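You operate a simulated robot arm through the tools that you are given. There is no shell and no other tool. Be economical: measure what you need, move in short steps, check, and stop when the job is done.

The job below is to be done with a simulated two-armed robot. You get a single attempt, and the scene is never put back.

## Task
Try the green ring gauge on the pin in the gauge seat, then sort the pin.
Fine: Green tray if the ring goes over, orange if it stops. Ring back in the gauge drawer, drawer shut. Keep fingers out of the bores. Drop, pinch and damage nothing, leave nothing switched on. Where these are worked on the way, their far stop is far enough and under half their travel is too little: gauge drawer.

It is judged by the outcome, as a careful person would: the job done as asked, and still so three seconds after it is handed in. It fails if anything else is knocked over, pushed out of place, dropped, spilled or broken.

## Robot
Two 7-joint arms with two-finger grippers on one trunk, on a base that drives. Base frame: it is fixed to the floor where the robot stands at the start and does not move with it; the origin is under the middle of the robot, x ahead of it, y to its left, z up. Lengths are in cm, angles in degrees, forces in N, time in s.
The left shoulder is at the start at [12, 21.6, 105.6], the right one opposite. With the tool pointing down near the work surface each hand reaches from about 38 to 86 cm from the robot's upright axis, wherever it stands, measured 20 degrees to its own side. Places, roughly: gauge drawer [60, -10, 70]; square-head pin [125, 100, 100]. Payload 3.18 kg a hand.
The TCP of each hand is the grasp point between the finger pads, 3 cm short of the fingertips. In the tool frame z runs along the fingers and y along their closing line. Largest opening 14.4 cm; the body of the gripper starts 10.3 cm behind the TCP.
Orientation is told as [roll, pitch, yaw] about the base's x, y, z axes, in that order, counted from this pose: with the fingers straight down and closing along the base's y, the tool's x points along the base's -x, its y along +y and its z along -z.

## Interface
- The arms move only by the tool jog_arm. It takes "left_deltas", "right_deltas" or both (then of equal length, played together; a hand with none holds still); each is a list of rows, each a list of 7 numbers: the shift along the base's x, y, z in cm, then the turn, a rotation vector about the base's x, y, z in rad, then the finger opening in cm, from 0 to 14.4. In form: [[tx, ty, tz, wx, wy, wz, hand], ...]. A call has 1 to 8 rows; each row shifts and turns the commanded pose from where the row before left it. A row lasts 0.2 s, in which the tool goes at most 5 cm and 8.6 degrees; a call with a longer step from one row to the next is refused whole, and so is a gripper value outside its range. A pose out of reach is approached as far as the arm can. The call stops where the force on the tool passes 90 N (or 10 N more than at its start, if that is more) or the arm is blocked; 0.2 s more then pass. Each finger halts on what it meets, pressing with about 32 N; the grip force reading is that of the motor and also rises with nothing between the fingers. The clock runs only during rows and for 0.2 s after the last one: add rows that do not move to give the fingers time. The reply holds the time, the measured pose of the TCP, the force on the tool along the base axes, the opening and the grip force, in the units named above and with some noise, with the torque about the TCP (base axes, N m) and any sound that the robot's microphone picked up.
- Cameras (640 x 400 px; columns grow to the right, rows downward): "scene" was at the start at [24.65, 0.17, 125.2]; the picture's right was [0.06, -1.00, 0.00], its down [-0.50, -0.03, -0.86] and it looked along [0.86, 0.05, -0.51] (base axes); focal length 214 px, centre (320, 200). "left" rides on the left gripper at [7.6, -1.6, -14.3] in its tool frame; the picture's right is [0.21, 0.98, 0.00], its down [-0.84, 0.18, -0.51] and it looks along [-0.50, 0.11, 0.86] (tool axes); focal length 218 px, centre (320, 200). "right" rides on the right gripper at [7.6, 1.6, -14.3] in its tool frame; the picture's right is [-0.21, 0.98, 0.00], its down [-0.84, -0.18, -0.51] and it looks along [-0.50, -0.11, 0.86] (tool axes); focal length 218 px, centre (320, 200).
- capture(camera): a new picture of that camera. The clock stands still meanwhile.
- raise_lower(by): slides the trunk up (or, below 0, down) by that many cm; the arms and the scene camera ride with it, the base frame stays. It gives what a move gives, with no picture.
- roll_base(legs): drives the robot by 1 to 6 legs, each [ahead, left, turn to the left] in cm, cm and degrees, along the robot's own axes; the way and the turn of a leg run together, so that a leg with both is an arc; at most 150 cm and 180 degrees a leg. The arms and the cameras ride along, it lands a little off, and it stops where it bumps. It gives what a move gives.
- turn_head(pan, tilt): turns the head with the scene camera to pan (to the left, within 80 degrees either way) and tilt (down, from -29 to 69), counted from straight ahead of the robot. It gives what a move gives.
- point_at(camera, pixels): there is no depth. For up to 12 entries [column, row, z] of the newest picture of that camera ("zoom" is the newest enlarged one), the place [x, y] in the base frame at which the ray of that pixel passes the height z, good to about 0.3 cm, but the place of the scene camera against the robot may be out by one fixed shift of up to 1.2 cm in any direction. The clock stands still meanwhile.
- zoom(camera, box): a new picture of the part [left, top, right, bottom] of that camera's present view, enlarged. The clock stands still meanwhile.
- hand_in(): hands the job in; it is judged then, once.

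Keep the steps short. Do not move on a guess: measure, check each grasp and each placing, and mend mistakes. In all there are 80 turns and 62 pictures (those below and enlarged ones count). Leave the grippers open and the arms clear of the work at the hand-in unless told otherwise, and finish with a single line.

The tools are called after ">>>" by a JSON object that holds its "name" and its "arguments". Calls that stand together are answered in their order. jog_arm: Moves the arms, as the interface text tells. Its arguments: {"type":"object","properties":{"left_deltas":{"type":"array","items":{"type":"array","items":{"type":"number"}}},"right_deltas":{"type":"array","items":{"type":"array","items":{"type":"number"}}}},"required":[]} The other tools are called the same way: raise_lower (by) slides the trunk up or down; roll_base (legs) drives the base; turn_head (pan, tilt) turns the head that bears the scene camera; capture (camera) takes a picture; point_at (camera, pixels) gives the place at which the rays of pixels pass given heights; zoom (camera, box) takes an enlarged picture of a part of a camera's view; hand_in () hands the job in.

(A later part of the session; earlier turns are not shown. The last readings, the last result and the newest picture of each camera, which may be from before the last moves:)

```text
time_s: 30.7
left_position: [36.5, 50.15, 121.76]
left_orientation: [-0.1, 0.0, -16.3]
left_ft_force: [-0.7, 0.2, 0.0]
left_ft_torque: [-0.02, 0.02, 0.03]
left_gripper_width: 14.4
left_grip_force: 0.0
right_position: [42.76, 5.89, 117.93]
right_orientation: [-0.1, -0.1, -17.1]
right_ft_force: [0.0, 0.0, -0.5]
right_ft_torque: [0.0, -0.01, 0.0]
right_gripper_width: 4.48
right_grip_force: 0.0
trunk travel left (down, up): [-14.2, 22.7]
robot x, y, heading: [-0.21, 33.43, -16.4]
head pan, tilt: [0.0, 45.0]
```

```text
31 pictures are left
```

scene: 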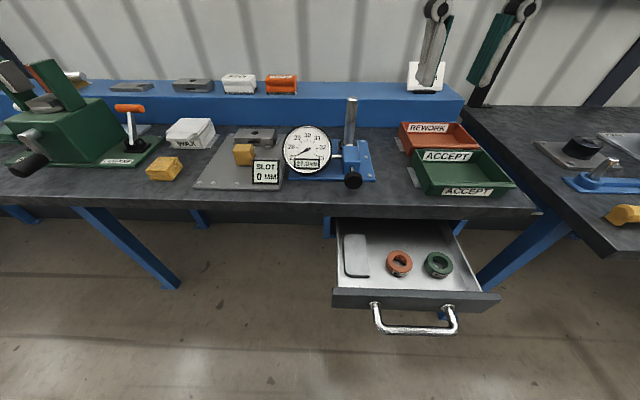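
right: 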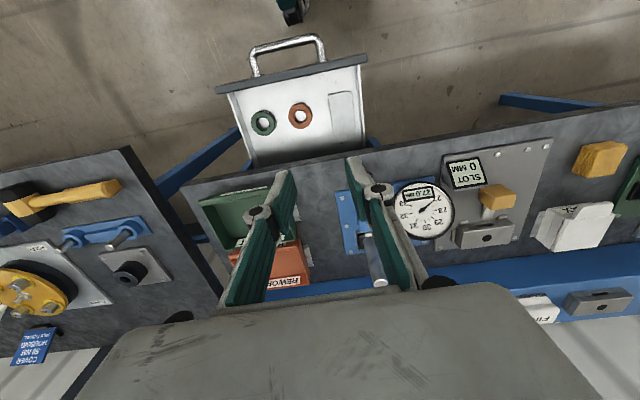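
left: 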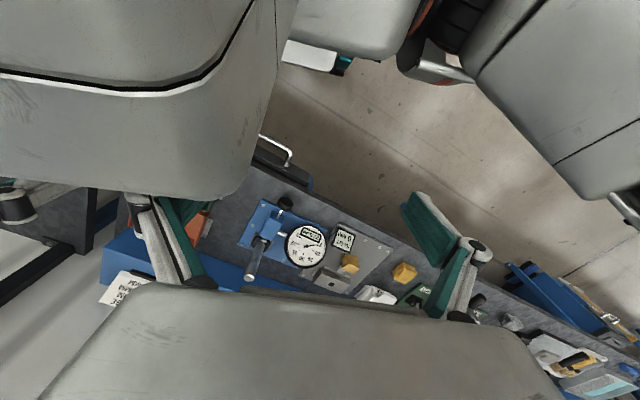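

The ring slipped out of the tips as the lift began; it's still lying flat in the drawer at (439,263). My grip was too shallow. I'll go back over it and look again before gripping deeper.

>>> {"name": "jog_arm", "arguments": {"right_deltas": [[-1.07, -3.55, 0, 0, 0, 0, 6.8], [-1.07, -3.55, 0, 0, 0, 0, 6.8], [-1.07, -3.55, 0, 0, 0, 0, 6.8], [-1.07, -3.55, 0, 0, 0, 0, 6.8], [0, 0, -4.5, 0, 0, 0, 6.8], [0, 0, -4.5, 0, 0, 0, 6.8], [0, 0, -4.5, 0, 0, 0, 6.8], [0, 0, -4.5, 0, 0, 0, 6.8]]}}

>>> {"name": "jog_arm", "arguments": {"right_deltas": [[0, 0, -4.5, 0, 0, 0, 6.8], [0, 0, -4.5, 0, 0, 0, 6.8], [0, 0, -4.5, 0, 0, 0, 6.8], [0, 0, -4.5, 0, 0, 0, 6.8], [0, 0, -2, 0, 0, 0, 6.8], [0, 0, -1.5, 0, 0, 0, 6.8]]}}

>>> {"name": "zoom", "arguments": {"camera": "right", "box": [180, 90, 420, 250]}}

```text
time_s: 32.5
left_position: [36.7, 49.94, 121.75]
left_orientation: [-0.1, 0.2, -16.2]
left_ft_force: [0.4, -0.2, 0.0]
left_ft_torque: [0.01, 0.04, 0.02]
left_gripper_width: 14.4
left_grip_force: 0.0
right_position: [37.84, -5.75, 97.14]
right_orientation: [0.0, 0.1, -17.1]
right_ft_force: [-0.4, -0.4, -0.4]
right_ft_torque: [0.03, 0.05, 0.01]
right_gripper_width: 6.79
right_grip_force: 0.1
right hand out of reach, approached as far as the arm can: row 3, 4
trunk travel left (down, up): [-14.2, 22.7]
robot x, y, heading: [-0.4, 33.69, -16.3]
head pan, tilt: [0.0, 45.0]
```

```text
time_s: 33.9
left_position: [36.68, 50.14, 121.59]
left_orientation: [-0.1, 0.1, -16.2]
left_ft_force: [0.0, -0.5, 0.5]
left_ft_torque: [0.04, 0.12, 0.01]
left_gripper_width: 14.39
left_grip_force: 0.1
right_position: [37.71, -5.43, 75.71]
right_orientation: [-0.1, 0.4, -16.7]
right_ft_force: [0.1, 2.0, 13.4]
right_ft_torque: [0.03, -0.02, 0.05]
right_gripper_width: 9.66
right_grip_force: 3.3
trunk travel left (down, up): [-14.2, 22.7]
robot x, y, heading: [-0.27, 33.66, -16.3]
head pan, tilt: [0.0, 45.0]
```

```text
2.50 times, centred on (300, 170) of right
```

zoom: 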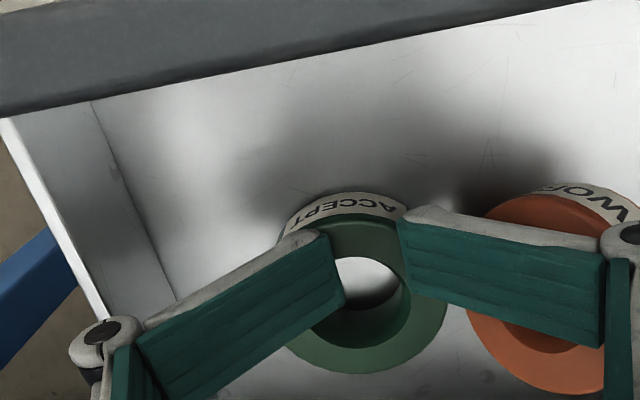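

The lateral move was cut short by reach, so the fingers came down 2.7 cm off to the left and are touching the ring top (13 N). I'll raise straight up now.

>>> {"name": "jog_arm", "arguments": {"right_deltas": [[0, 0, 2, 0, 0, 0, 6.8], [0, 0, 3, 0, 0, 0, 6.8], [0, 0, 4, 0, 0, 0, 6.8]]}}

>>> {"name": "capture", "arguments": {"camera": "right"}}

```text
time_s: 34.7
left_position: [36.53, 50.17, 121.78]
left_orientation: [-0.2, -0.1, -16.2]
left_ft_force: [0.2, -1.3, 0.9]
left_ft_torque: [-0.03, -0.04, 0.0]
left_gripper_width: 14.39
left_grip_force: 0.1
right_position: [37.75, -5.77, 85.13]
right_orientation: [0.0, 0.1, -17.1]
right_ft_force: [0.2, 0.1, 0.3]
right_ft_torque: [0.01, 0.02, 0.02]
right_gripper_width: 6.81
right_grip_force: 0.0
trunk travel left (down, up): [-14.2, 22.7]
robot x, y, heading: [-0.21, 33.8, -16.4]
head pan, tilt: [0.0, 45.0]
```

```text
29 pictures are left
```

right: 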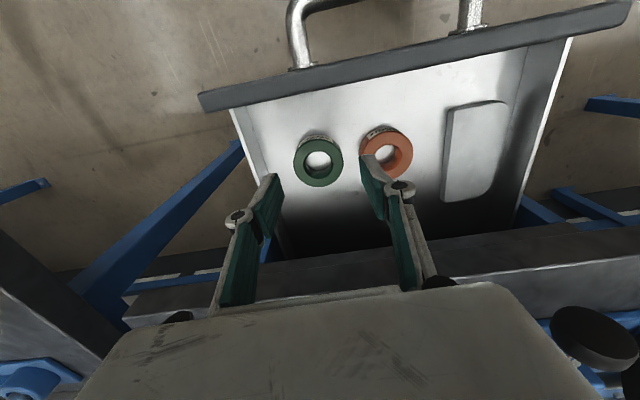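

>>> {"name": "point_at", "arguments": {"camera": "right", "pixels": [[319, 158, 72], [319, 158, 74], [319, 158, 76], [294, 160, 74], [343, 156, 74], [386, 148, 74], [250, 165, 77], [360, 150, 74]]}}

```text
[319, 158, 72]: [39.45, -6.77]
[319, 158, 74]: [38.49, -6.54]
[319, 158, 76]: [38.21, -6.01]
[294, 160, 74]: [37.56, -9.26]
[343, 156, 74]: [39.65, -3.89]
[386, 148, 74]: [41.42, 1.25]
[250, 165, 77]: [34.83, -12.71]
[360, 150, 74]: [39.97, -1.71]
```

The ring now lies at about (38.5, -6.5), still flat, with the orange one 2.4 cm away. I'll centre over it and lower to z≈78 for another look.

>>> {"name": "jog_arm", "arguments": {"right_deltas": [[0.35, -0.35, -2, 0, 0, 0, 6.8], [0.35, -0.35, -2.5, 0, 0, 0, 6.8], [0, 0, -2.3, 0, 0, 0, 6.8], [0, 0, 0, 0, 0, 0, 6.8]]}}

>>> {"name": "zoom", "arguments": {"camera": "right", "box": [180, 90, 420, 250]}}

```text
time_s: 35.7
left_position: [36.57, 50.18, 121.8]
left_orientation: [-0.1, 0.0, -16.1]
left_ft_force: [0.2, -1.1, 0.0]
left_ft_torque: [0.01, 0.03, -0.01]
left_gripper_width: 14.39
left_grip_force: 0.1
right_position: [38.44, -6.53, 78.13]
right_orientation: [0.0, 0.0, -17.0]
right_ft_force: [0.5, -0.4, 0.7]
right_ft_torque: [0.0, -0.04, 0.02]
right_gripper_width: 6.77
right_grip_force: 0.0
trunk travel left (down, up): [-14.2, 22.7]
robot x, y, heading: [-0.16, 33.46, -16.5]
head pan, tilt: [0.0, 45.0]
```

```text
2.50 times, centred on (300, 170) of right
```

zoom: 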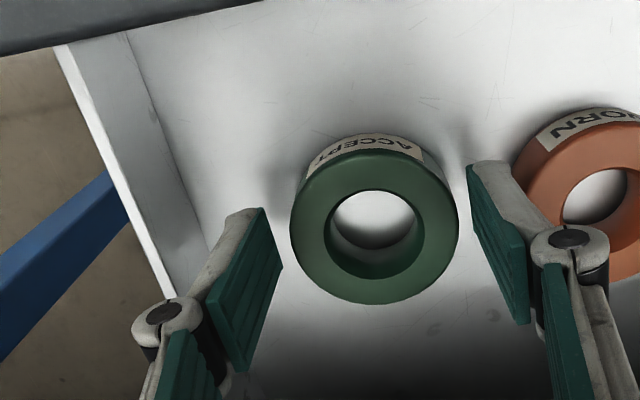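

The ring is well centred between the tips. I'll lower step by step until the tips feel the drawer floor.

>>> {"name": "jog_arm", "arguments": {"right_deltas": [[0.05, 0, -1, 0, 0, 0, 6.8], [0.05, 0, -1, 0, 0, 0, 6.8], [0, 0, -0.4, 0, 0, 0, 6.8]]}}

```text
time_s: 36.5
left_position: [36.49, 50.25, 121.78]
left_orientation: [-0.1, -0.1, -16.2]
left_ft_force: [0.2, 0.0, -0.2]
left_ft_torque: [-0.03, 0.04, 0.0]
left_gripper_width: 14.41
left_grip_force: 0.1
right_position: [38.47, -6.38, 75.63]
right_orientation: [0.0, -0.1, -17.1]
right_ft_force: [-1.8, -0.2, 7.0]
right_ft_torque: [0.02, 0.04, 0.08]
right_gripper_width: 6.81
right_grip_force: 0.4
trunk travel left (down, up): [-14.2, 22.7]
robot x, y, heading: [-0.22, 33.54, -16.4]
head pan, tilt: [0.0, 45.0]
```

Floor contact at TCP 75.7 (7 N). I'll back up 0.1, close fully, then lift only slightly and check.

>>> {"name": "jog_arm", "arguments": {"right_deltas": [[0, 0, 0.15, 0, 0, 0, 6.8], [0, 0, 0, 0, 0, 0, 3], [0, 0, 0, 0, 0, 0, 3], [0, 0, 0, 0, 0, 0, 3], [0, 0, 0.3, 0, 0, 0, 3], [0, 0, 0.4, 0, 0, 0, 3], [0, 0, 0.5, 0, 0, 0, 3]]}}

>>> {"name": "zoom", "arguments": {"camera": "right", "box": [180, 90, 420, 250]}}

```text
time_s: 38.1
left_position: [36.49, 50.04, 121.74]
left_orientation: [-0.2, 0.1, -16.3]
left_ft_force: [0.1, -1.0, -1.3]
left_ft_torque: [-0.03, -0.02, 0.03]
left_gripper_width: 14.41
left_grip_force: 0.1
right_position: [38.56, -6.22, 77.2]
right_orientation: [-0.2, 0.1, -17.1]
right_ft_force: [-0.2, -0.9, -3.0]
right_ft_torque: [0.04, 0.02, 0.01]
right_gripper_width: 5.89
right_grip_force: 32.3
trunk travel left (down, up): [-14.2, 22.7]
robot x, y, heading: [-0.06, 33.72, -16.5]
head pan, tilt: [0.0, 45.0]
```

```text
2.50 times, centred on (300, 170) of right
```

zoom: 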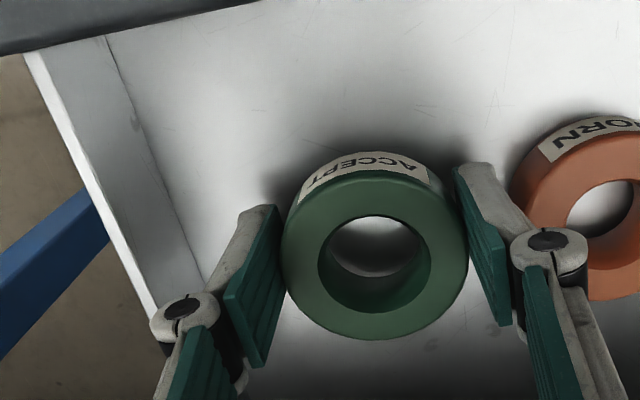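

The ring is held: width 5.89 and 3 N of weight showing. I'll lift gently and check again.

>>> {"name": "jog_arm", "arguments": {"right_deltas": [[0, 0, 0.7, 0, 0, 0, 3], [0, 0, 1, 0, 0, 0, 3], [0, 0, 1.2, 0, 0, 0, 3], [0, 0, 1.2, 0, 0, 0, 3], [0, 0, 1.2, 0, 0, 0, 3], [0, 0, 1.2, 0, 0, 0, 3], [0, 0, 1.2, 0, 0, 0, 3], [0, 0, 0.7, 0, 0, 0, 3]]}}

```text
time_s: 39.9
left_position: [36.59, 49.99, 121.71]
left_orientation: [-0.1, 0.0, -16.3]
left_ft_force: [-0.4, -0.1, 0.7]
left_ft_torque: [-0.01, 0.01, -0.04]
left_gripper_width: 14.39
left_grip_force: 0.0
right_position: [38.57, -6.31, 85.41]
right_orientation: [0.0, 0.1, -17.0]
right_ft_force: [0.4, 0.9, -2.6]
right_ft_torque: [0.01, 0.04, -0.01]
right_gripper_width: 5.88
right_grip_force: 31.7
trunk travel left (down, up): [-14.2, 22.7]
robot x, y, heading: [-0.03, 33.59, -16.4]
head pan, tilt: [0.0, 45.0]
```

>>> {"name": "jog_arm", "arguments": {"right_deltas": [[0, 0, 1.5, 0, 0, 0, 3], [0, 0, 2, 0, 0, 0, 3], [0, 0, 2.4, 0, 0, 0, 3], [0, 0, 2.4, 0, 0, 0, 3], [0, 0, 2.4, 0, 0, 0, 3], [0, 0, 2.4, 0, 0, 0, 3], [0, 0, 2, 0, 0, 0, 3], [0, 0, 1.5, 0, 0, 0, 3]]}}

>>> {"name": "zoom", "arguments": {"camera": "scene", "box": [260, 60, 440, 210]}}

```text
time_s: 41.7
left_position: [36.45, 50.09, 121.77]
left_orientation: [0.0, 0.1, -16.1]
left_ft_force: [-0.4, -0.3, 0.1]
left_ft_torque: [0.0, -0.02, 0.01]
left_gripper_width: 14.39
left_grip_force: 0.0
right_position: [38.67, -6.44, 102.12]
right_orientation: [0.0, -0.1, -17.1]
right_ft_force: [-0.1, -0.6, -2.8]
right_ft_torque: [0.02, 0.04, 0.01]
right_gripper_width: 5.92
right_grip_force: 32.6
trunk travel left (down, up): [-14.2, 22.7]
robot x, y, heading: [-0.37, 33.36, -16.5]
head pan, tilt: [0.0, 45.0]
```

```text
2.67 times, centred on (350, 135) of scene
```

zoom: 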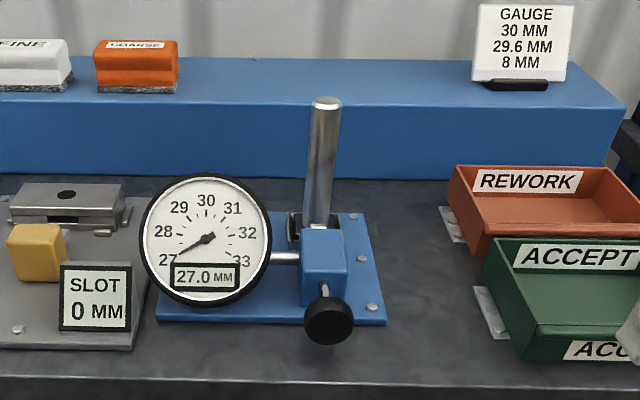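

>>> {"name": "point_at", "arguments": {"camera": "zoom", "pixels": [[326, 103, 100], [326, 103, 102], [326, 103, 104], [326, 103, 106], [318, 228, 89], [318, 228, 91], [352, 213, 88], [385, 322, 88], [460, 245, 88]]}}

```text
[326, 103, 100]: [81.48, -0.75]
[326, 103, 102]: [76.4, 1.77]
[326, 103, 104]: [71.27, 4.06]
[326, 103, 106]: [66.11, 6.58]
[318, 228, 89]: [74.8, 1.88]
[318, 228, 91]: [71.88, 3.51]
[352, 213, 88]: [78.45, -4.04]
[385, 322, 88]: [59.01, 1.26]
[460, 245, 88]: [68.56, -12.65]
```

Triangulating from my two base positions puts the pin top near (76, 1.9, 102). I'll bring the ring at z≈113 to just short of the pin and look with the hand camera.

>>> {"name": "jog_arm", "arguments": {"right_deltas": [[1.5, 0.5, 2, 0, 0, 0, 3], [2.5, 1, 2.5, 0, 0, 0, 3], [3, 1.3, 2.5, 0, 0, 0, 3], [3, 1.3, 2, 0, 0, 0, 3], [3, 1.3, 2, 0, 0, 0, 3], [3, 1.3, 0.5, 0, 0, 0, 3], [3, 1.3, 0, 0, 0, 0, 3], [2, 1, 0, 0, 0, 0, 3]]}}

>>> {"name": "capture", "arguments": {"camera": "right"}}

```text
time_s: 43.5
left_position: [36.59, 49.95, 121.78]
left_orientation: [-0.1, 0.0, -16.3]
left_ft_force: [-0.1, -0.8, -0.6]
left_ft_torque: [0.03, 0.0, 0.01]
left_gripper_width: 14.41
left_grip_force: 0.1
right_position: [50.71, -1.25, 112.67]
right_orientation: [0.2, -0.2, -17.5]
right_ft_force: [0.1, 0.4, -3.3]
right_ft_torque: [0.04, 0.0, 0.02]
right_gripper_width: 5.88
right_grip_force: 32.0
right hand out of reach, approached as far as the arm can: row 5, 6, 7, 8
trunk travel left (down, up): [-14.2, 22.7]
robot x, y, heading: [-0.54, 33.7, -16.5]
head pan, tilt: [0.0, 45.0]
```

```text
25 pictures are left
```

right: 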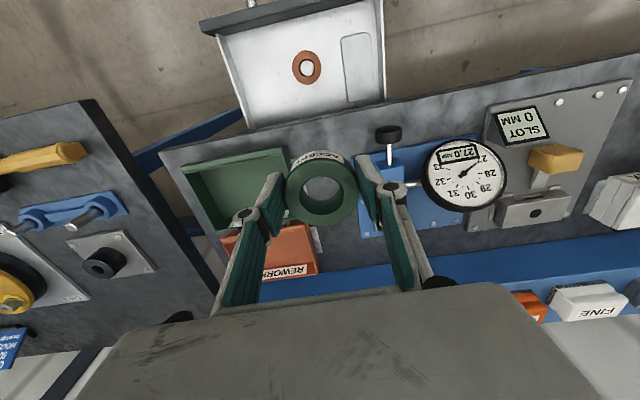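

At this height the arm ran out of reach. I'll raise the trunk 20 cm, which lifts the shoulder above the work.

>>> {"name": "raise_lower", "arguments": {"by": 20}}

```text
time_s: 45.6
left_position: [31.31, 51.61, 145.2]
left_orientation: [-0.4, -8.2, -16.1]
left_ft_force: [-0.4, 0.1, -0.2]
left_ft_torque: [-0.01, 0.0, -0.03]
left_gripper_width: 14.42
left_grip_force: 0.1
right_position: [38.93, 2.19, 148.77]
right_orientation: [0.5, -20.1, -17.6]
right_ft_force: [0.4, -0.3, -2.3]
right_ft_torque: [0.02, 0.03, -0.02]
right_gripper_width: 5.92
right_grip_force: 31.9
trunk travel left (down, up): [-34.2, 2.7]
robot x, y, heading: [-0.33, 33.75, -16.5]
head pan, tilt: [0.0, 45.0]
```

The arm drifted up with a tilt because its commanded pose is out of reach. I'll bring the command down to a reachable height.

>>> {"name": "jog_arm", "arguments": {"right_deltas": [[0, 0, -3, 0, 0, 0, 3], [0, 0, -3, 0, 0, 0, 3], [0, 0, -3, 0, 0, 0, 3], [0, 0, -3, 0, 0, 0, 3], [0, 0, 0, 0, 0, 0, 3]]}}

```text
time_s: 46.9
left_position: [31.33, 51.63, 145.16]
left_orientation: [-0.1, -8.3, -16.2]
left_ft_force: [-0.1, 0.7, -0.4]
left_ft_torque: [-0.02, -0.01, 0.0]
left_gripper_width: 14.42
left_grip_force: 0.0
right_position: [39.09, 2.3, 136.79]
right_orientation: [0.5, -20.2, -17.6]
right_ft_force: [-0.5, 0.6, -2.6]
right_ft_torque: [-0.02, 0.03, -0.02]
right_gripper_width: 5.89
right_grip_force: 32.5
trunk travel left (down, up): [-34.2, 2.7]
robot x, y, heading: [-0.21, 33.48, -16.4]
head pan, tilt: [0.0, 45.0]
```

>>> {"name": "jog_arm", "arguments": {"right_deltas": [[2.5, 0.3, -2.7, 0.0355, 0.112, 0, 3], [2.5, 0.3, -2.7, 0.0355, 0.112, 0, 3], [2.5, 0.3, -2.7, 0.0355, 0.112, 0, 3], [2.5, 0.3, -2.7, 0, 0, 0, 3], [2.5, 0.3, -2.7, 0, 0, 0, 3], [2.5, 0.3, -2.7, 0, 0, 0, 3], [2.5, 0.3, -2.7, 0, 0, 0, 3], [2.5, 0.3, -2.7, 0, 0, 0, 3]]}}

>>> {"name": "capture", "arguments": {"camera": "right"}}

```text
time_s: 48.6
left_position: [31.52, 51.68, 145.07]
left_orientation: [-0.2, -8.2, -16.2]
left_ft_force: [0.1, 0.8, 0.1]
left_ft_torque: [0.01, 0.06, 0.02]
left_gripper_width: 14.4
left_grip_force: 0.1
right_position: [59.21, 4.69, 115.1]
right_orientation: [0.5, 0.1, -17.5]
right_ft_force: [0.4, 0.1, -3.0]
right_ft_torque: [-0.04, 0.05, 0.04]
right_gripper_width: 5.89
right_grip_force: 32.2
trunk travel left (down, up): [-34.2, 2.7]
robot x, y, heading: [-0.21, 33.43, -16.4]
head pan, tilt: [0.0, 45.0]
```

```text
24 pictures are left
```

right: 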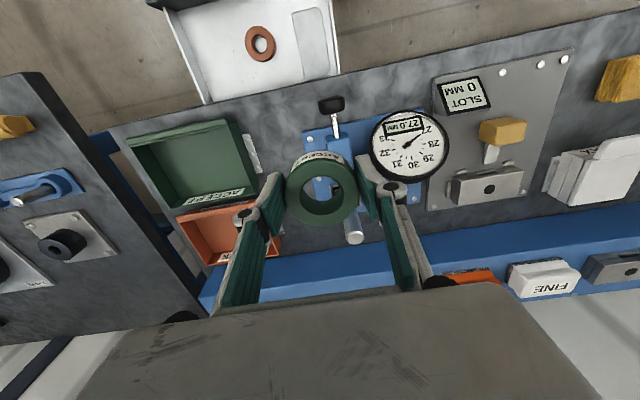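

The pin top is at (354,237) in the hand camera. I'll locate it there.

>>> {"name": "point_at", "arguments": {"camera": "right", "pixels": [[354, 237, 101], [354, 237, 102], [354, 237, 103], [321, 185, 112], [321, 185, 113]]}}

```text
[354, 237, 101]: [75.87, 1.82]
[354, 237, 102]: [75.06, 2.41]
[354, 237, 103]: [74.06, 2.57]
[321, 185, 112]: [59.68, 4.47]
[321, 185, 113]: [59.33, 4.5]
```

Pin top is at about (75.1, 2.3, 102). I'll move the ring to about 4 cm short of it at the same height and recheck.

>>> {"name": "jog_arm", "arguments": {"right_deltas": [[1.5, -0.25, 0, -0.009, 0, 0.015, 3], [2.2, -0.35, 0, 0, 0, 0, 3], [2.2, -0.35, 0, 0, 0, 0, 3], [2.2, -0.35, -1, 0, 0, 0, 3], [2.2, -0.35, -1, 0, 0, 0, 3], [1.5, -0.25, -1, 0, 0, 0, 3]]}}

>>> {"name": "capture", "arguments": {"camera": "right"}}

```text
time_s: 50.0
left_position: [31.31, 51.67, 145.16]
left_orientation: [-0.2, -8.3, -16.1]
left_ft_force: [0.2, -0.7, -0.5]
left_ft_torque: [-0.03, 0.01, 0.0]
left_gripper_width: 14.41
left_grip_force: 0.1
right_position: [59.77, 4.5, 115.27]
right_orientation: [0.4, -0.1, -17.1]
right_ft_force: [-0.6, -0.1, -3.1]
right_ft_torque: [-0.01, 0.04, 0.02]
right_gripper_width: 5.89
right_grip_force: 31.5
right hand out of reach, approached as far as the arm can: row 1, 2, 3, 4, 5, 6
trunk travel left (down, up): [-34.2, 2.7]
robot x, y, heading: [-0.01, 33.56, -16.5]
head pan, tilt: [0.0, 45.0]
```

```text
23 pictures are left
```

right: 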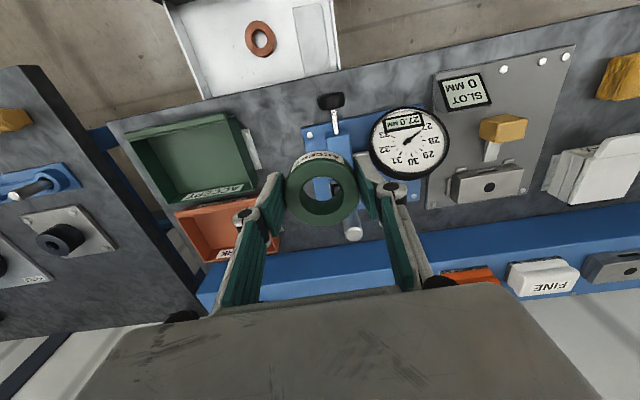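

I'm at the reach limit here. I'll drive sideways to the left, which keeps clear of the open drawer and puts the pin in the right arm's best direction, and then work at a lower height.

>>> {"name": "roll_base", "arguments": {"legs": [[0, 18, 0]]}}

>>> {"name": "turn_head", "arguments": {"pan": -30, "tilt": 55}}

>>> {"name": "capture", "arguments": {"camera": "scene"}}

```text
time_s: 52.3
left_position: [36.63, 69.11, 145.06]
left_orientation: [-0.2, -8.2, -16.2]
left_ft_force: [0.0, 0.2, 0.2]
left_ft_torque: [0.02, -0.01, -0.03]
left_gripper_width: 14.41
left_grip_force: 0.0
right_position: [64.91, 21.92, 115.18]
right_orientation: [0.3, 0.0, -17.1]
right_ft_force: [0.5, 0.2, -3.3]
right_ft_torque: [0.01, -0.02, -0.01]
right_gripper_width: 5.86
right_grip_force: 32.6
trunk travel left (down, up): [-34.2, 2.7]
robot x, y, heading: [4.42, 51.01, -16.4]
head pan, tilt: [0.0, 45.0]
```

```text
time_s: 53.2
left_position: [36.49, 69.08, 145.1]
left_orientation: [-0.2, -8.3, -16.2]
left_ft_force: [-0.4, -0.1, 0.4]
left_ft_torque: [0.01, -0.01, -0.03]
left_gripper_width: 14.38
left_grip_force: 0.0
right_position: [64.96, 21.94, 115.12]
right_orientation: [0.3, 0.0, -17.0]
right_ft_force: [-0.4, 0.2, -3.6]
right_ft_torque: [-0.04, 0.03, -0.05]
right_gripper_width: 5.9
right_grip_force: 32.1
trunk travel left (down, up): [-34.2, 2.7]
robot x, y, heading: [4.95, 50.98, -16.5]
head pan, tilt: [-30.0, 55.0]
```

```text
22 pictures are left
```

scene: 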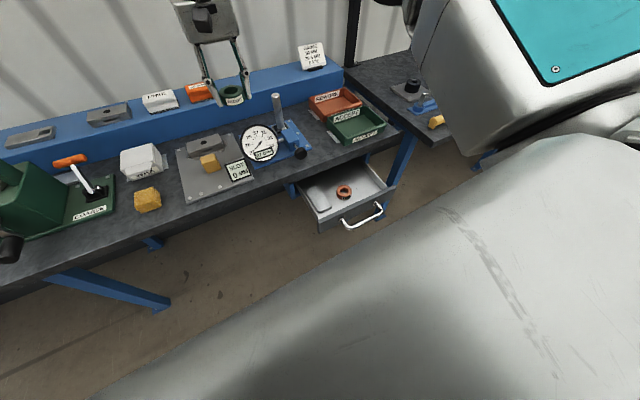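

From the first picture the base front sits about 23 cm ahead of the axis with a half-width of about 25. The handle would be at lateral -30 and 26 ahead, so driving 7 cm forward is clear and puts the pin well in reach.

>>> {"name": "roll_base", "arguments": {"legs": [[7, 0, 0]]}}

>>> {"name": "jog_arm", "arguments": {"right_deltas": [[-1, -2.3, 0, 0, 0, 0, 3], [-1, -2.3, 0, 0, 0, 0, 3], [-1, -2.3, 0, 0, 0, 0, 3], [-1, -2.3, 0, 0, 0, 0, 3], [-1, -2.3, 0, 0, 0, 0, 3], [-0.5, -1.8, 0, 0, 0, 0, 3]]}}

>>> {"name": "capture", "arguments": {"camera": "right"}}

```text
time_s: 54.2
left_position: [43.26, 66.99, 144.97]
left_orientation: [-0.2, -8.1, -16.2]
left_ft_force: [0.7, -0.8, -0.6]
left_ft_torque: [0.04, 0.04, 0.01]
left_gripper_width: 14.41
left_grip_force: 0.0
right_position: [71.66, 20.05, 115.07]
right_orientation: [0.2, 0.1, -17.2]
right_ft_force: [0.5, 0.1, -2.3]
right_ft_torque: [0.05, 0.06, -0.03]
right_gripper_width: 5.87
right_grip_force: 32.2
trunk travel left (down, up): [-34.2, 2.7]
robot x, y, heading: [11.18, 49.08, -16.5]
head pan, tilt: [-30.0, 55.0]
```

```text
time_s: 55.6
left_position: [43.28, 67.05, 145.1]
left_orientation: [-0.2, -8.1, -16.2]
left_ft_force: [-0.5, -0.4, 0.0]
left_ft_torque: [0.01, -0.02, 0.03]
left_gripper_width: 14.4
left_grip_force: 0.2
right_position: [67.97, 12.07, 115.13]
right_orientation: [0.3, -0.1, -17.2]
right_ft_force: [-0.3, -1.1, -2.7]
right_ft_torque: [0.01, 0.01, 0.01]
right_gripper_width: 5.89
right_grip_force: 31.6
right hand out of reach, approached as far as the arm can: row 4, 5, 6
trunk travel left (down, up): [-34.2, 2.7]
robot x, y, heading: [11.22, 49.29, -16.5]
head pan, tilt: [-30.0, 55.0]
```

```text
21 pictures are left
```

right: 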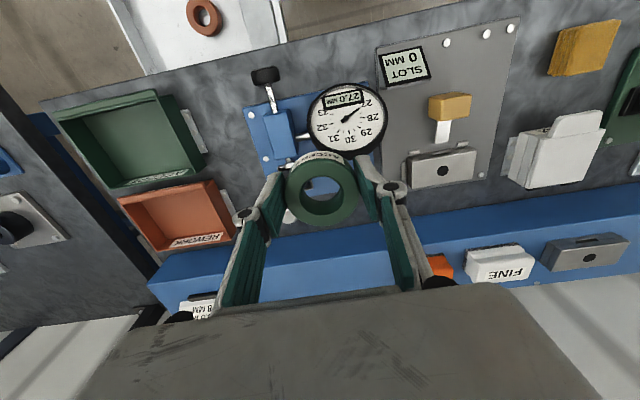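

Height is the limiter. Everything below tops out near 102, so I'll come down to TCP z≈107.5 (ring bottom ≈104.4) and then move towards the pin.

>>> {"name": "jog_arm", "arguments": {"right_deltas": [[0, 0, -2.5, 0, 0, 0, 3], [0, 0, -2.5, 0, 0, 0, 3], [0, 0, -2.5, 0, 0, 0, 3], [1, -1.9, 0, 0, 0, 0, 3], [1.2, -1.9, 0, 0, 0, 0, 3], [1.2, -1.9, 0, 0, 0, 0, 3]]}}

>>> {"name": "capture", "arguments": {"camera": "right"}}

```text
time_s: 57.0
left_position: [43.08, 67.09, 145.2]
left_orientation: [-0.2, -8.1, -16.3]
left_ft_force: [0.5, 0.3, -0.4]
left_ft_torque: [0.0, -0.05, 0.01]
left_gripper_width: 14.39
left_grip_force: 0.1
right_position: [69.59, 9.11, 107.65]
right_orientation: [0.3, 0.0, -17.1]
right_ft_force: [-0.4, -0.4, -2.6]
right_ft_torque: [0.02, 0.04, 0.04]
right_gripper_width: 5.89
right_grip_force: 32.1
right hand out of reach, approached as far as the arm can: row 5, 6
trunk travel left (down, up): [-34.2, 2.7]
robot x, y, heading: [11.69, 49.19, -16.1]
head pan, tilt: [-30.0, 55.0]
```

```text
20 pictures are left
```

right: 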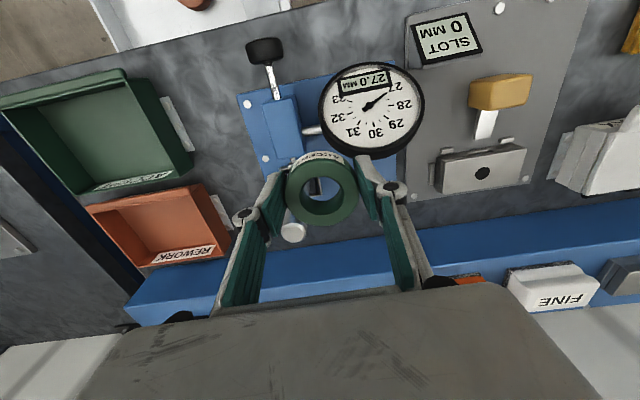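

The arm is simply at full stretch here (about 55 cm from the shoulder), so I'll bring the base closer: left a further 8 cm to clear the drawer corner, then forward 12.

>>> {"name": "roll_base", "arguments": {"legs": [[0, 8, 0], [12, 0, 0]]}}

>>> {"name": "capture", "arguments": {"camera": "right"}}

```text
time_s: 59.2
left_position: [56.7, 71.36, 145.07]
left_orientation: [-0.1, -8.3, -16.2]
left_ft_force: [0.3, 0.3, 0.1]
left_ft_torque: [0.03, 0.04, 0.01]
left_gripper_width: 14.41
left_grip_force: 0.0
right_position: [83.07, 13.51, 107.74]
right_orientation: [0.3, 0.0, -17.2]
right_ft_force: [-0.3, 1.0, -2.3]
right_ft_torque: [0.01, 0.07, 0.0]
right_gripper_width: 5.89
right_grip_force: 31.7
trunk travel left (down, up): [-34.2, 2.7]
robot x, y, heading: [24.71, 53.3, -16.6]
head pan, tilt: [-30.0, 55.0]
```

```text
19 pictures are left
```

right: 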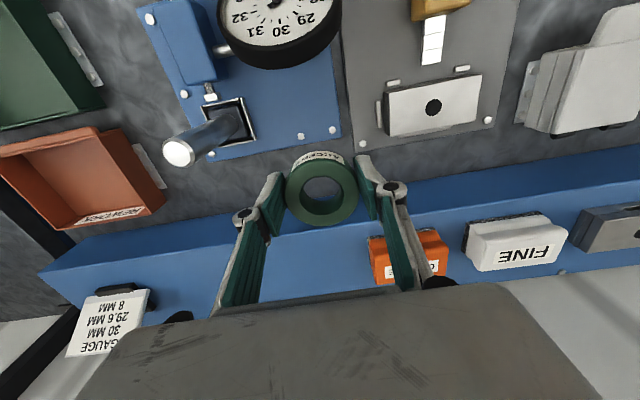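

Now the pin is in clear view, top face at (178,153) and foot at (240,118). I'll measure both, and the ring bore.

>>> {"name": "point_at", "arguments": {"camera": "right", "pixels": [[178, 153, 101], [178, 153, 102], [178, 153, 103], [162, 153, 102], [194, 153, 102], [238, 119, 89], [238, 119, 91], [321, 187, 105.6], [321, 187, 106.6], [203, 105, 91], [232, 100, 91], [256, 140, 89]]}}

```text
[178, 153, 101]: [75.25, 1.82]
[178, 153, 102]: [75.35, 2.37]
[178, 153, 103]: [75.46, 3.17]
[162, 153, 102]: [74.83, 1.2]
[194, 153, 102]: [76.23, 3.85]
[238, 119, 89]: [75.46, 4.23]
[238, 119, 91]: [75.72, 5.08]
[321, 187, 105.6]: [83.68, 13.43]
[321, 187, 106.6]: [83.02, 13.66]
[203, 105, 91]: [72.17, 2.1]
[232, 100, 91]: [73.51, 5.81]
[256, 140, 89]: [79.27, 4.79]
```

Pin axis is (75.25, 2.4), top at z 102, 3.0 cm across, and the ring bore is centred on the TCP. I'll move over the pin at this height.

>>> {"name": "jog_arm", "arguments": {"right_deltas": [[-1, -1.5, 0, 0, 0, 0, 3], [-1.5, -2.1, 0, 0, 0, 0, 3], [-1.5, -2.1, 0, 0, 0, 0, 3], [-1.5, -2.1, 0, 0, 0, 0, 3], [-1.3, -1.9, 0, 0, 0, 0, 3], [-1, -1.4, 0, 0, 0, 0, 3], [0, 0, 0, 0, 0, 0, 3]]}}

>>> {"name": "zoom", "arguments": {"camera": "right", "box": [200, 110, 440, 260]}}

```text
time_s: 60.9
left_position: [56.8, 71.48, 145.06]
left_orientation: [-0.2, -8.1, -16.2]
left_ft_force: [0.3, 0.1, -0.4]
left_ft_torque: [-0.02, -0.01, -0.01]
left_gripper_width: 14.37
left_grip_force: 0.2
right_position: [80.03, 9.19, 107.65]
right_orientation: [0.4, 0.0, -17.3]
right_ft_force: [-0.1, 0.3, -2.7]
right_ft_torque: [0.02, -0.02, -0.02]
right_gripper_width: 5.9
right_grip_force: 31.9
right hand out of reach, approached as far as the arm can: row 3, 4, 5, 6
trunk travel left (down, up): [-34.2, 2.7]
robot x, y, heading: [25.14, 53.3, -16.8]
head pan, tilt: [-30.0, 55.0]
```

```text
2.67 times, centred on (320, 185) of right
```

zoom: 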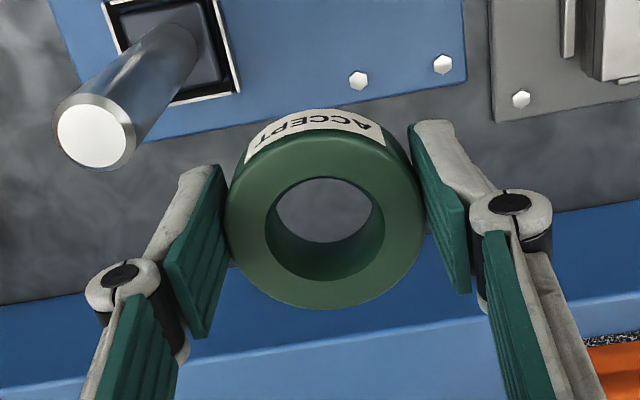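

The hand is closer than before yet stopped again, so a joint limit, probably wrist roll, is the cause rather than length. The ring is round, so I'll let the hand yaw clockwise while moving towards the pin.

>>> {"name": "jog_arm", "arguments": {"right_deltas": [[0, 0, 0, 0, 0, -0.14, 3], [0, 0, 0, 0, 0, -0.14, 3], [0, 0, 0, 0, 0, -0.14, 3], [-0.8, -1.1, 0, 0, 0, -0.14, 3], [-0.8, -1.1, 0, 0, 0, 0, 3], [-0.8, -1.1, 0, 0, 0, 0, 3], [0, 0, 0, 0, 0, 0, 3]]}}

```text
time_s: 62.5
left_position: [56.76, 71.33, 145.0]
left_orientation: [-0.2, -8.2, -16.2]
left_ft_force: [0.3, -0.2, -0.6]
left_ft_torque: [-0.01, 0.01, 0.01]
left_gripper_width: 14.39
left_grip_force: 0.0
right_position: [77.49, 6.05, 107.62]
right_orientation: [0.2, 0.1, -49.4]
right_ft_force: [-0.2, -0.3, -2.3]
right_ft_torque: [0.0, 0.0, 0.03]
right_gripper_width: 5.9
right_grip_force: 32.0
trunk travel left (down, up): [-34.2, 2.7]
robot x, y, heading: [24.83, 53.52, -16.5]
head pan, tilt: [-30.0, 55.0]
```

That freed it. I'll continue the remaining (-2.2, -3.65) to over the pin and look.

>>> {"name": "jog_arm", "arguments": {"right_deltas": [[-0.7, -1.2, 0, 0, 0, -0.05, 3], [-0.8, -1.3, 0, 0, 0, 0, 3], [-0.74, -1.15, 0, 0, 0, 0, 3], [0, 0, 0, 0, 0, 0, 3]]}}

>>> {"name": "zoom", "arguments": {"camera": "right", "box": [200, 110, 440, 260]}}

>>> {"name": "point_at", "arguments": {"camera": "zoom", "pixels": [[320, 235, 106.6], [320, 235, 102]]}}

```text
time_s: 63.5
left_position: [56.72, 71.39, 145.22]
left_orientation: [-0.3, -8.1, -16.2]
left_ft_force: [0.4, -0.2, 0.4]
left_ft_torque: [-0.02, 0.04, 0.0]
left_gripper_width: 14.4
left_grip_force: 0.0
right_position: [75.51, 2.28, 107.67]
right_orientation: [0.3, -0.1, -52.1]
right_ft_force: [0.4, -0.1, -2.1]
right_ft_torque: [0.03, 0.02, 0.0]
right_gripper_width: 5.88
right_grip_force: 32.6
trunk travel left (down, up): [-34.2, 2.7]
robot x, y, heading: [25.16, 53.42, -16.6]
head pan, tilt: [-30.0, 55.0]
```

```text
2.67 times, centred on (320, 185) of right
```

zoom: 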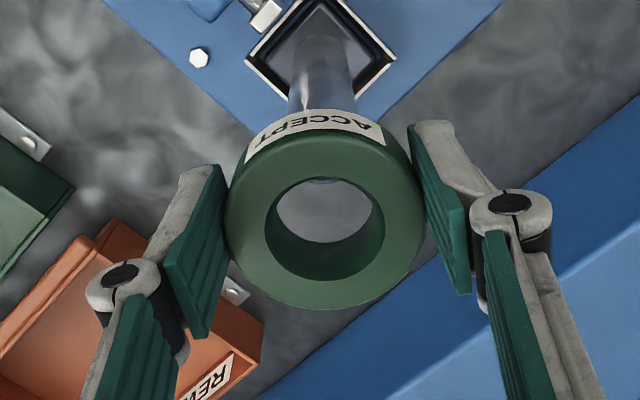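

```text
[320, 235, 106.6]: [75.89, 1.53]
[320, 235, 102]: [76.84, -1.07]
```

Through the bore I can see the lower edge of the pin top near row 182. I'll check that edge's position at z=102 with a closer zoom.

>>> {"name": "zoom", "arguments": {"camera": "right", "box": [280, 140, 360, 220]}}

>>> {"name": "point_at", "arguments": {"camera": "right", "pixels": [[320, 178, 102], [320, 180, 102], [321, 198, 106.6]]}}

```text
5.00 times, centred on (320, 180) of right
```

zoom: 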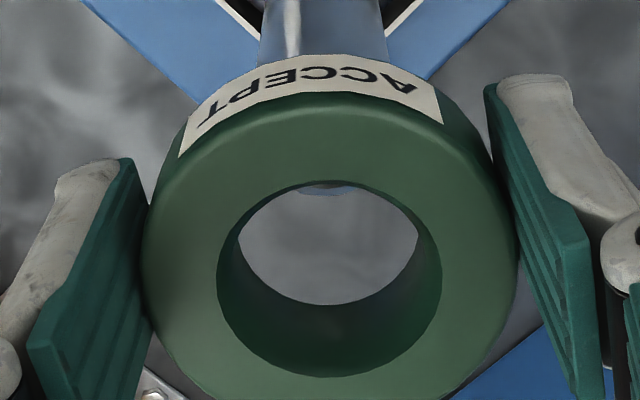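

```text
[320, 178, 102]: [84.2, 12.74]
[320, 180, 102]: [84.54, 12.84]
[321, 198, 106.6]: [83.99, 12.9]
```

>>> {"name": "point_at", "arguments": {"camera": "zoom", "pixels": [[326, 193, 102], [326, 193, 101.5], [330, 275, 106.6], [330, 275, 107], [330, 182, 106.6], [330, 378, 106.6], [218, 275, 106.6], [442, 275, 106.6], [258, 60, 100], [388, 60, 100]]}}

```text
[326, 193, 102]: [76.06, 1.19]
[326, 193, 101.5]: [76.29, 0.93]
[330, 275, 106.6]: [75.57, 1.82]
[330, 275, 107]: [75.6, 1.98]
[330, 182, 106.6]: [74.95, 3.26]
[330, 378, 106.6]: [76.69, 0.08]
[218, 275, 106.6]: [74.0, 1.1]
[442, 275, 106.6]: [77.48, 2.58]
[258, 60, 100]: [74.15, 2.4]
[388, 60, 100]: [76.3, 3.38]
```

The ring sits about 0.5 cm towards tool -x in the fingers, so the bore is roughly 0.75 cm past the pin axis. I'll correct by (-0.46, +0.59), lower to just above the pin top, and look through the bore.

>>> {"name": "jog_arm", "arguments": {"right_deltas": [[-0.46, 0.59, 0, 0, 0, 0, 3], [0, 0, -0.9, 0, 0, 0, 3], [0, 0, -0.9, 0, 0, 0, 3]]}}

>>> {"name": "zoom", "arguments": {"camera": "right", "box": [280, 140, 360, 220]}}

```text
time_s: 64.2
left_position: [56.82, 71.33, 145.08]
left_orientation: [-0.2, -8.2, -16.1]
left_ft_force: [0.2, 0.3, 0.0]
left_ft_torque: [0.02, -0.03, 0.01]
left_gripper_width: 14.39
left_grip_force: 0.2
right_position: [74.99, 2.87, 105.76]
right_orientation: [0.2, 0.0, -52.1]
right_ft_force: [0.6, 0.2, -3.4]
right_ft_torque: [-0.01, 0.0, -0.02]
right_gripper_width: 5.93
right_grip_force: 32.4
trunk travel left (down, up): [-34.2, 2.7]
robot x, y, heading: [25.1, 53.31, -16.3]
head pan, tilt: [-30.0, 55.0]
```

```text
5.00 times, centred on (320, 180) of right
```

zoom: 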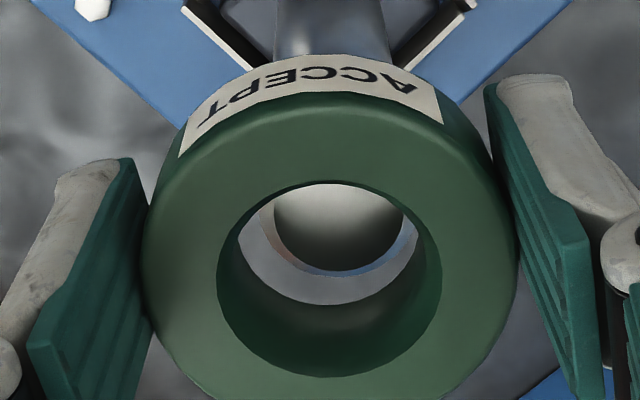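

The pin face shows centred about 10 px to the right inside the lower bore edge, which is 0.17 cm. I'll shift that much along image-right and lower gently 1 cm, watching the force.

>>> {"name": "jog_arm", "arguments": {"right_deltas": [[0.13, 0.1, 0, 0, 0, 0, 3], [0, 0, -0.35, 0, 0, 0, 3], [0, 0, -0.35, 0, 0, 0, 3], [0, 0, -0.3, 0, 0, 0, 3]]}}

>>> {"name": "zoom", "arguments": {"camera": "right", "box": [280, 140, 360, 220]}}

```text
time_s: 65.2
left_position: [56.72, 71.36, 145.2]
left_orientation: [-0.2, -8.2, -16.2]
left_ft_force: [-0.4, 0.9, -0.1]
left_ft_torque: [-0.04, 0.01, -0.02]
left_gripper_width: 14.38
left_grip_force: 0.0
right_position: [74.92, 2.96, 104.73]
right_orientation: [0.3, 0.0, -52.1]
right_ft_force: [-0.1, -0.2, -2.9]
right_ft_torque: [0.01, 0.02, 0.01]
right_gripper_width: 5.88
right_grip_force: 32.1
trunk travel left (down, up): [-34.2, 2.7]
robot x, y, heading: [25.11, 53.32, -16.3]
head pan, tilt: [-30.0, 55.0]
```

```text
5.00 times, centred on (320, 180) of right
```

zoom: 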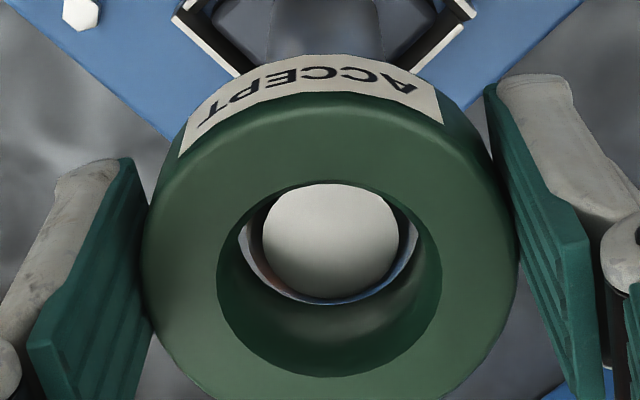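

The pin face is centred in the bore (column 330) and its top is already about level with the ring's lower face, with no contact force. I'll lower another 1 cm.

>>> {"name": "jog_arm", "arguments": {"right_deltas": [[0, 0, -0.35, 0, 0, 0, 3], [0, 0, -0.35, 0, 0, 0, 3], [0, 0, -0.3, 0, 0, 0, 3], [0, 0, 0, 0, 0, 0, 3]]}}

>>> {"name": "zoom", "arguments": {"camera": "right", "box": [280, 140, 360, 220]}}

```text
time_s: 66.2
left_position: [56.81, 71.43, 145.09]
left_orientation: [-0.2, -8.1, -16.2]
left_ft_force: [-0.3, -0.2, 0.8]
left_ft_torque: [0.02, 0.02, -0.01]
left_gripper_width: 14.37
left_grip_force: 0.1
right_position: [74.97, 2.95, 103.75]
right_orientation: [0.3, 0.0, -52.1]
right_ft_force: [1.5, -2.3, -2.0]
right_ft_torque: [-0.04, -0.02, -0.02]
right_gripper_width: 5.89
right_grip_force: 32.1
trunk travel left (down, up): [-34.2, 2.7]
robot x, y, heading: [24.99, 53.34, -16.5]
head pan, tilt: [-30.0, 55.0]
```

```text
5.00 times, centred on (320, 180) of right
```

zoom: 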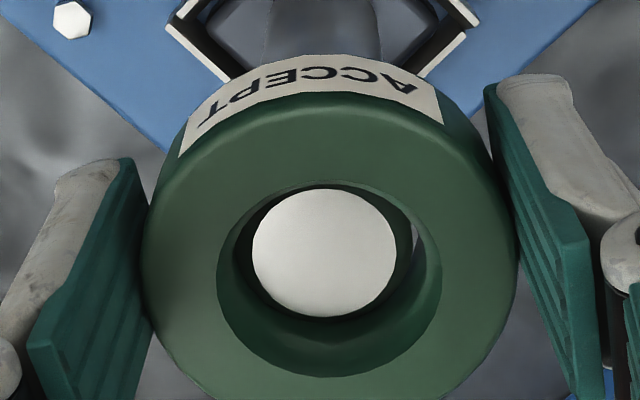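

The pin is entering the bore; there's a light side force, so I'll nudge (0.1, -0.12) and lower 1.2 cm more.

>>> {"name": "jog_arm", "arguments": {"right_deltas": [[0.06, -0.12, 0, 0, 0, 0, 3], [0, 0, -0.4, 0, 0, 0, 3], [0, 0, -0.4, 0, 0, 0, 3], [0, 0, -0.4, 0, 0, 0, 3], [0, 0, 0, 0, 0, 0, 3]]}}

>>> {"name": "zoom", "arguments": {"camera": "right", "box": [280, 140, 360, 220]}}

```text
time_s: 67.5
left_position: [56.85, 71.38, 145.26]
left_orientation: [-0.1, -8.3, -16.3]
left_ft_force: [-0.1, 0.2, 0.0]
left_ft_torque: [0.01, -0.03, 0.02]
left_gripper_width: 14.39
left_grip_force: 0.1
right_position: [74.99, 2.87, 102.4]
right_orientation: [0.4, 0.1, -52.2]
right_ft_force: [0.9, -2.5, -2.4]
right_ft_torque: [-0.05, -0.03, 0.0]
right_gripper_width: 5.9
right_grip_force: 32.2
trunk travel left (down, up): [-34.2, 2.7]
robot x, y, heading: [25.36, 53.5, -16.4]
head pan, tilt: [-30.0, 55.0]
```

```text
5.00 times, centred on (320, 180) of right
```

zoom: 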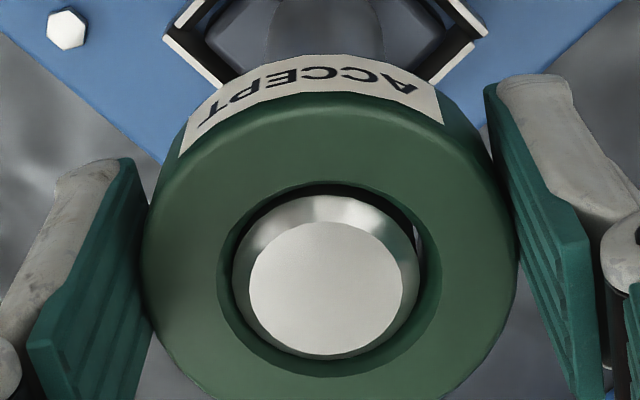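

The pin has come up level with the ring's top face with clearance all round, so the ring goes over. I'll slide further down the pin to make sure nothing stops it lower.

>>> {"name": "jog_arm", "arguments": {"right_deltas": [[0.03, -0.1, -0.3, 0, 0, 0, 3], [0, 0, -0.5, 0, 0, 0, 3], [0, 0, -0.6, 0, 0, 0, 3], [0, 0, -0.6, 0, 0, 0, 3], [0, 0, -0.6, 0, 0, 0, 3], [0, 0, -0.6, 0, 0, 0, 3], [0, 0, -0.4, 0, 0, 0, 3]]}}

>>> {"name": "capture", "arguments": {"camera": "right"}}

```text
time_s: 69.0
left_position: [56.81, 71.33, 145.16]
left_orientation: [-0.2, -8.2, -16.2]
left_ft_force: [0.0, -0.8, -0.2]
left_ft_torque: [0.0, -0.01, -0.01]
left_gripper_width: 14.41
left_grip_force: 0.0
right_position: [75.0, 2.73, 98.82]
right_orientation: [0.3, 0.0, -52.2]
right_ft_force: [3.1, -0.8, -3.0]
right_ft_torque: [-0.01, -0.11, 0.02]
right_gripper_width: 5.87
right_grip_force: 31.9
trunk travel left (down, up): [-34.2, 2.7]
robot x, y, heading: [24.85, 53.39, -16.4]
head pan, tilt: [-30.0, 55.0]
```

```text
11 pictures are left
```

right: 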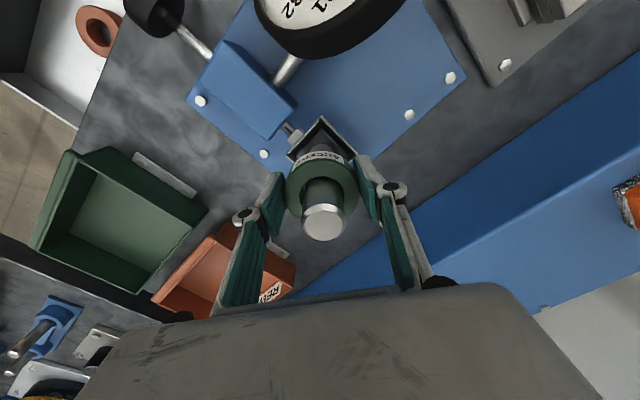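

The ring went over the pin without resistance for over 6 cm, so the verdict is ACCEPT (green tray). I'll lift the ring straight off again.

>>> {"name": "jog_arm", "arguments": {"right_deltas": [[0.03, 0, 0.8, 0, 0, 0, 3], [0, 0, 1.2, 0, 0, 0, 3], [0, 0, 1.2, 0, 0, 0, 3], [0, 0, 1.2, 0, 0, 0, 3], [0, 0, 1.2, 0, 0, 0, 3], [0, 0, 1.2, 0, 0, 0, 3], [0, 0, 1.2, 0, 0, 0, 3], [0, 0, 1, 0, 0, 0, 3]]}}

```text
time_s: 70.8
left_position: [56.77, 71.42, 145.14]
left_orientation: [-0.2, -8.2, -16.2]
left_ft_force: [0.3, -0.8, 0.2]
left_ft_torque: [-0.04, 0.03, -0.01]
left_gripper_width: 14.42
left_grip_force: 0.1
right_position: [75.11, 2.86, 107.89]
right_orientation: [0.3, 0.0, -52.1]
right_ft_force: [-0.5, 0.7, -3.0]
right_ft_torque: [0.02, -0.02, -0.02]
right_gripper_width: 5.89
right_grip_force: 32.1
trunk travel left (down, up): [-34.2, 2.7]
robot x, y, heading: [25.04, 53.43, -16.5]
head pan, tilt: [-30.0, 55.0]
```

Still holding 5.89 cm and 3 N, and clear of the pin. Now I'll back off and go sideways to bring the hand near the drawer.

>>> {"name": "roll_base", "arguments": {"legs": [[-19, 0, 0], [0, -26, 0]]}}

>>> {"name": "jog_arm", "arguments": {"right_deltas": [[-1.5, 1.5, 0, 0, 0, 0.1, 3], [-1.5, 1.5, 0, 0, 0, 0.1, 3], [-1.5, 1.5, 0, 0, 0, 0.1, 3], [-1.5, 1.5, 0, 0, 0, 0.1, 3], [-1.5, 1.5, 0, 0, 0, 0.1, 3], [-1.5, 1.5, 0, 0, 0, 0.1, 3], [-1, 0.8, 0, 0, 0, 0, 3]]}}

```text
time_s: 74.9
left_position: [31.18, 52.03, 145.17]
left_orientation: [-0.2, -8.2, -15.9]
left_ft_force: [-0.3, -0.3, -0.4]
left_ft_torque: [0.0, -0.01, -0.03]
left_gripper_width: 14.39
left_grip_force: 0.1
right_position: [50.05, -16.37, 107.9]
right_orientation: [0.3, 0.0, -51.7]
right_ft_force: [-0.4, 0.0, -2.7]
right_ft_torque: [0.03, 0.02, -0.02]
right_gripper_width: 5.87
right_grip_force: 32.4
trunk travel left (down, up): [-34.2, 2.7]
robot x, y, heading: [-0.43, 33.66, -16.2]
head pan, tilt: [-30.0, 55.0]
```

```text
time_s: 76.5
left_position: [31.08, 52.15, 145.2]
left_orientation: [-0.2, -8.3, -15.9]
left_ft_force: [0.6, 0.4, 0.1]
left_ft_torque: [0.0, 0.01, 0.01]
left_gripper_width: 14.41
left_grip_force: 0.1
right_position: [40.03, -6.69, 107.99]
right_orientation: [0.4, 0.0, -17.5]
right_ft_force: [-0.7, -0.4, -3.3]
right_ft_torque: [0.02, 0.02, 0.01]
right_gripper_width: 5.85
right_grip_force: 32.1
trunk travel left (down, up): [-34.2, 2.7]
robot x, y, heading: [-0.07, 34.06, -16.3]
head pan, tilt: [-30.0, 55.0]
```

Next I'll lower the trunk 20 cm, which brings the hand to z≈88 above the drawer (ring bottom ≈85, drawer top ≈80).

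>>> {"name": "jog_arm", "arguments": {"right_deltas": [[-0.8, 0.1, 0, 0, 0, 0, 3], [-0.8, 0, 0, 0, 0, 0, 3]]}}

>>> {"name": "raise_lower", "arguments": {"by": -20}}

>>> {"name": "capture", "arguments": {"camera": "right"}}

```text
time_s: 77.1
left_position: [31.25, 52.0, 145.17]
left_orientation: [-0.2, -8.2, -15.9]
left_ft_force: [-0.1, 0.1, -0.3]
left_ft_torque: [0.0, -0.03, 0.02]
left_gripper_width: 14.42
left_grip_force: 0.1
right_position: [38.42, -6.48, 107.89]
right_orientation: [0.3, 0.1, -17.4]
right_ft_force: [0.2, -0.2, -1.4]
right_ft_torque: [0.02, 0.01, -0.01]
right_gripper_width: 5.88
right_grip_force: 31.5
trunk travel left (down, up): [-34.2, 2.7]
robot x, y, heading: [-0.27, 34.08, -16.1]
head pan, tilt: [-30.0, 55.0]
```

```text
time_s: 79.2
left_position: [38.32, 49.99, 120.98]
left_orientation: [-0.2, 3.4, -15.9]
left_ft_force: [0.2, -1.0, 0.5]
left_ft_torque: [0.02, -0.03, -0.01]
left_gripper_width: 14.42
left_grip_force: 0.0
right_position: [38.29, -6.42, 88.14]
right_orientation: [0.3, -0.1, -17.3]
right_ft_force: [-0.6, 0.2, -2.1]
right_ft_torque: [-0.01, -0.04, 0.01]
right_gripper_width: 5.87
right_grip_force: 31.8
trunk travel left (down, up): [-14.2, 22.7]
robot x, y, heading: [-0.91, 34.05, -16.2]
head pan, tilt: [-30.0, 55.0]
```

```text
10 pictures are left
```

right: 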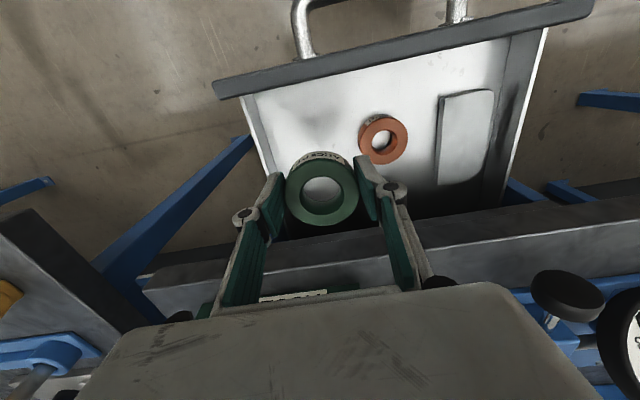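

The drawer and orange ring are as before. I'll lower the ring straight to just above the floor.

>>> {"name": "jog_arm", "arguments": {"right_deltas": [[0, 0, -1.5, 0, 0, 0, 3], [0, 0, -2.2, 0, 0, 0, 3], [0, 0, -2.2, 0, 0, 0, 3], [0, 0, -2.2, 0, 0, 0, 3], [0, 0, -1.8, 0, 0, 0, 3], [0, 0, -1.2, 0, 0, 0, 3], [0, 0, -0.6, 0, 0, 0, 3]]}}

```text
time_s: 80.8
left_position: [38.56, 49.94, 120.82]
left_orientation: [-0.2, 3.5, -16.0]
left_ft_force: [0.6, -0.3, 0.0]
left_ft_torque: [0.0, 0.02, 0.02]
left_gripper_width: 14.43
left_grip_force: 0.2
right_position: [38.33, -6.48, 76.32]
right_orientation: [0.2, 0.1, -17.4]
right_ft_force: [-0.2, 0.4, -2.2]
right_ft_torque: [0.01, 0.04, 0.0]
right_gripper_width: 5.87
right_grip_force: 32.2
trunk travel left (down, up): [-14.2, 22.7]
robot x, y, heading: [-0.49, 34.09, -16.1]
head pan, tilt: [-30.0, 55.0]
```

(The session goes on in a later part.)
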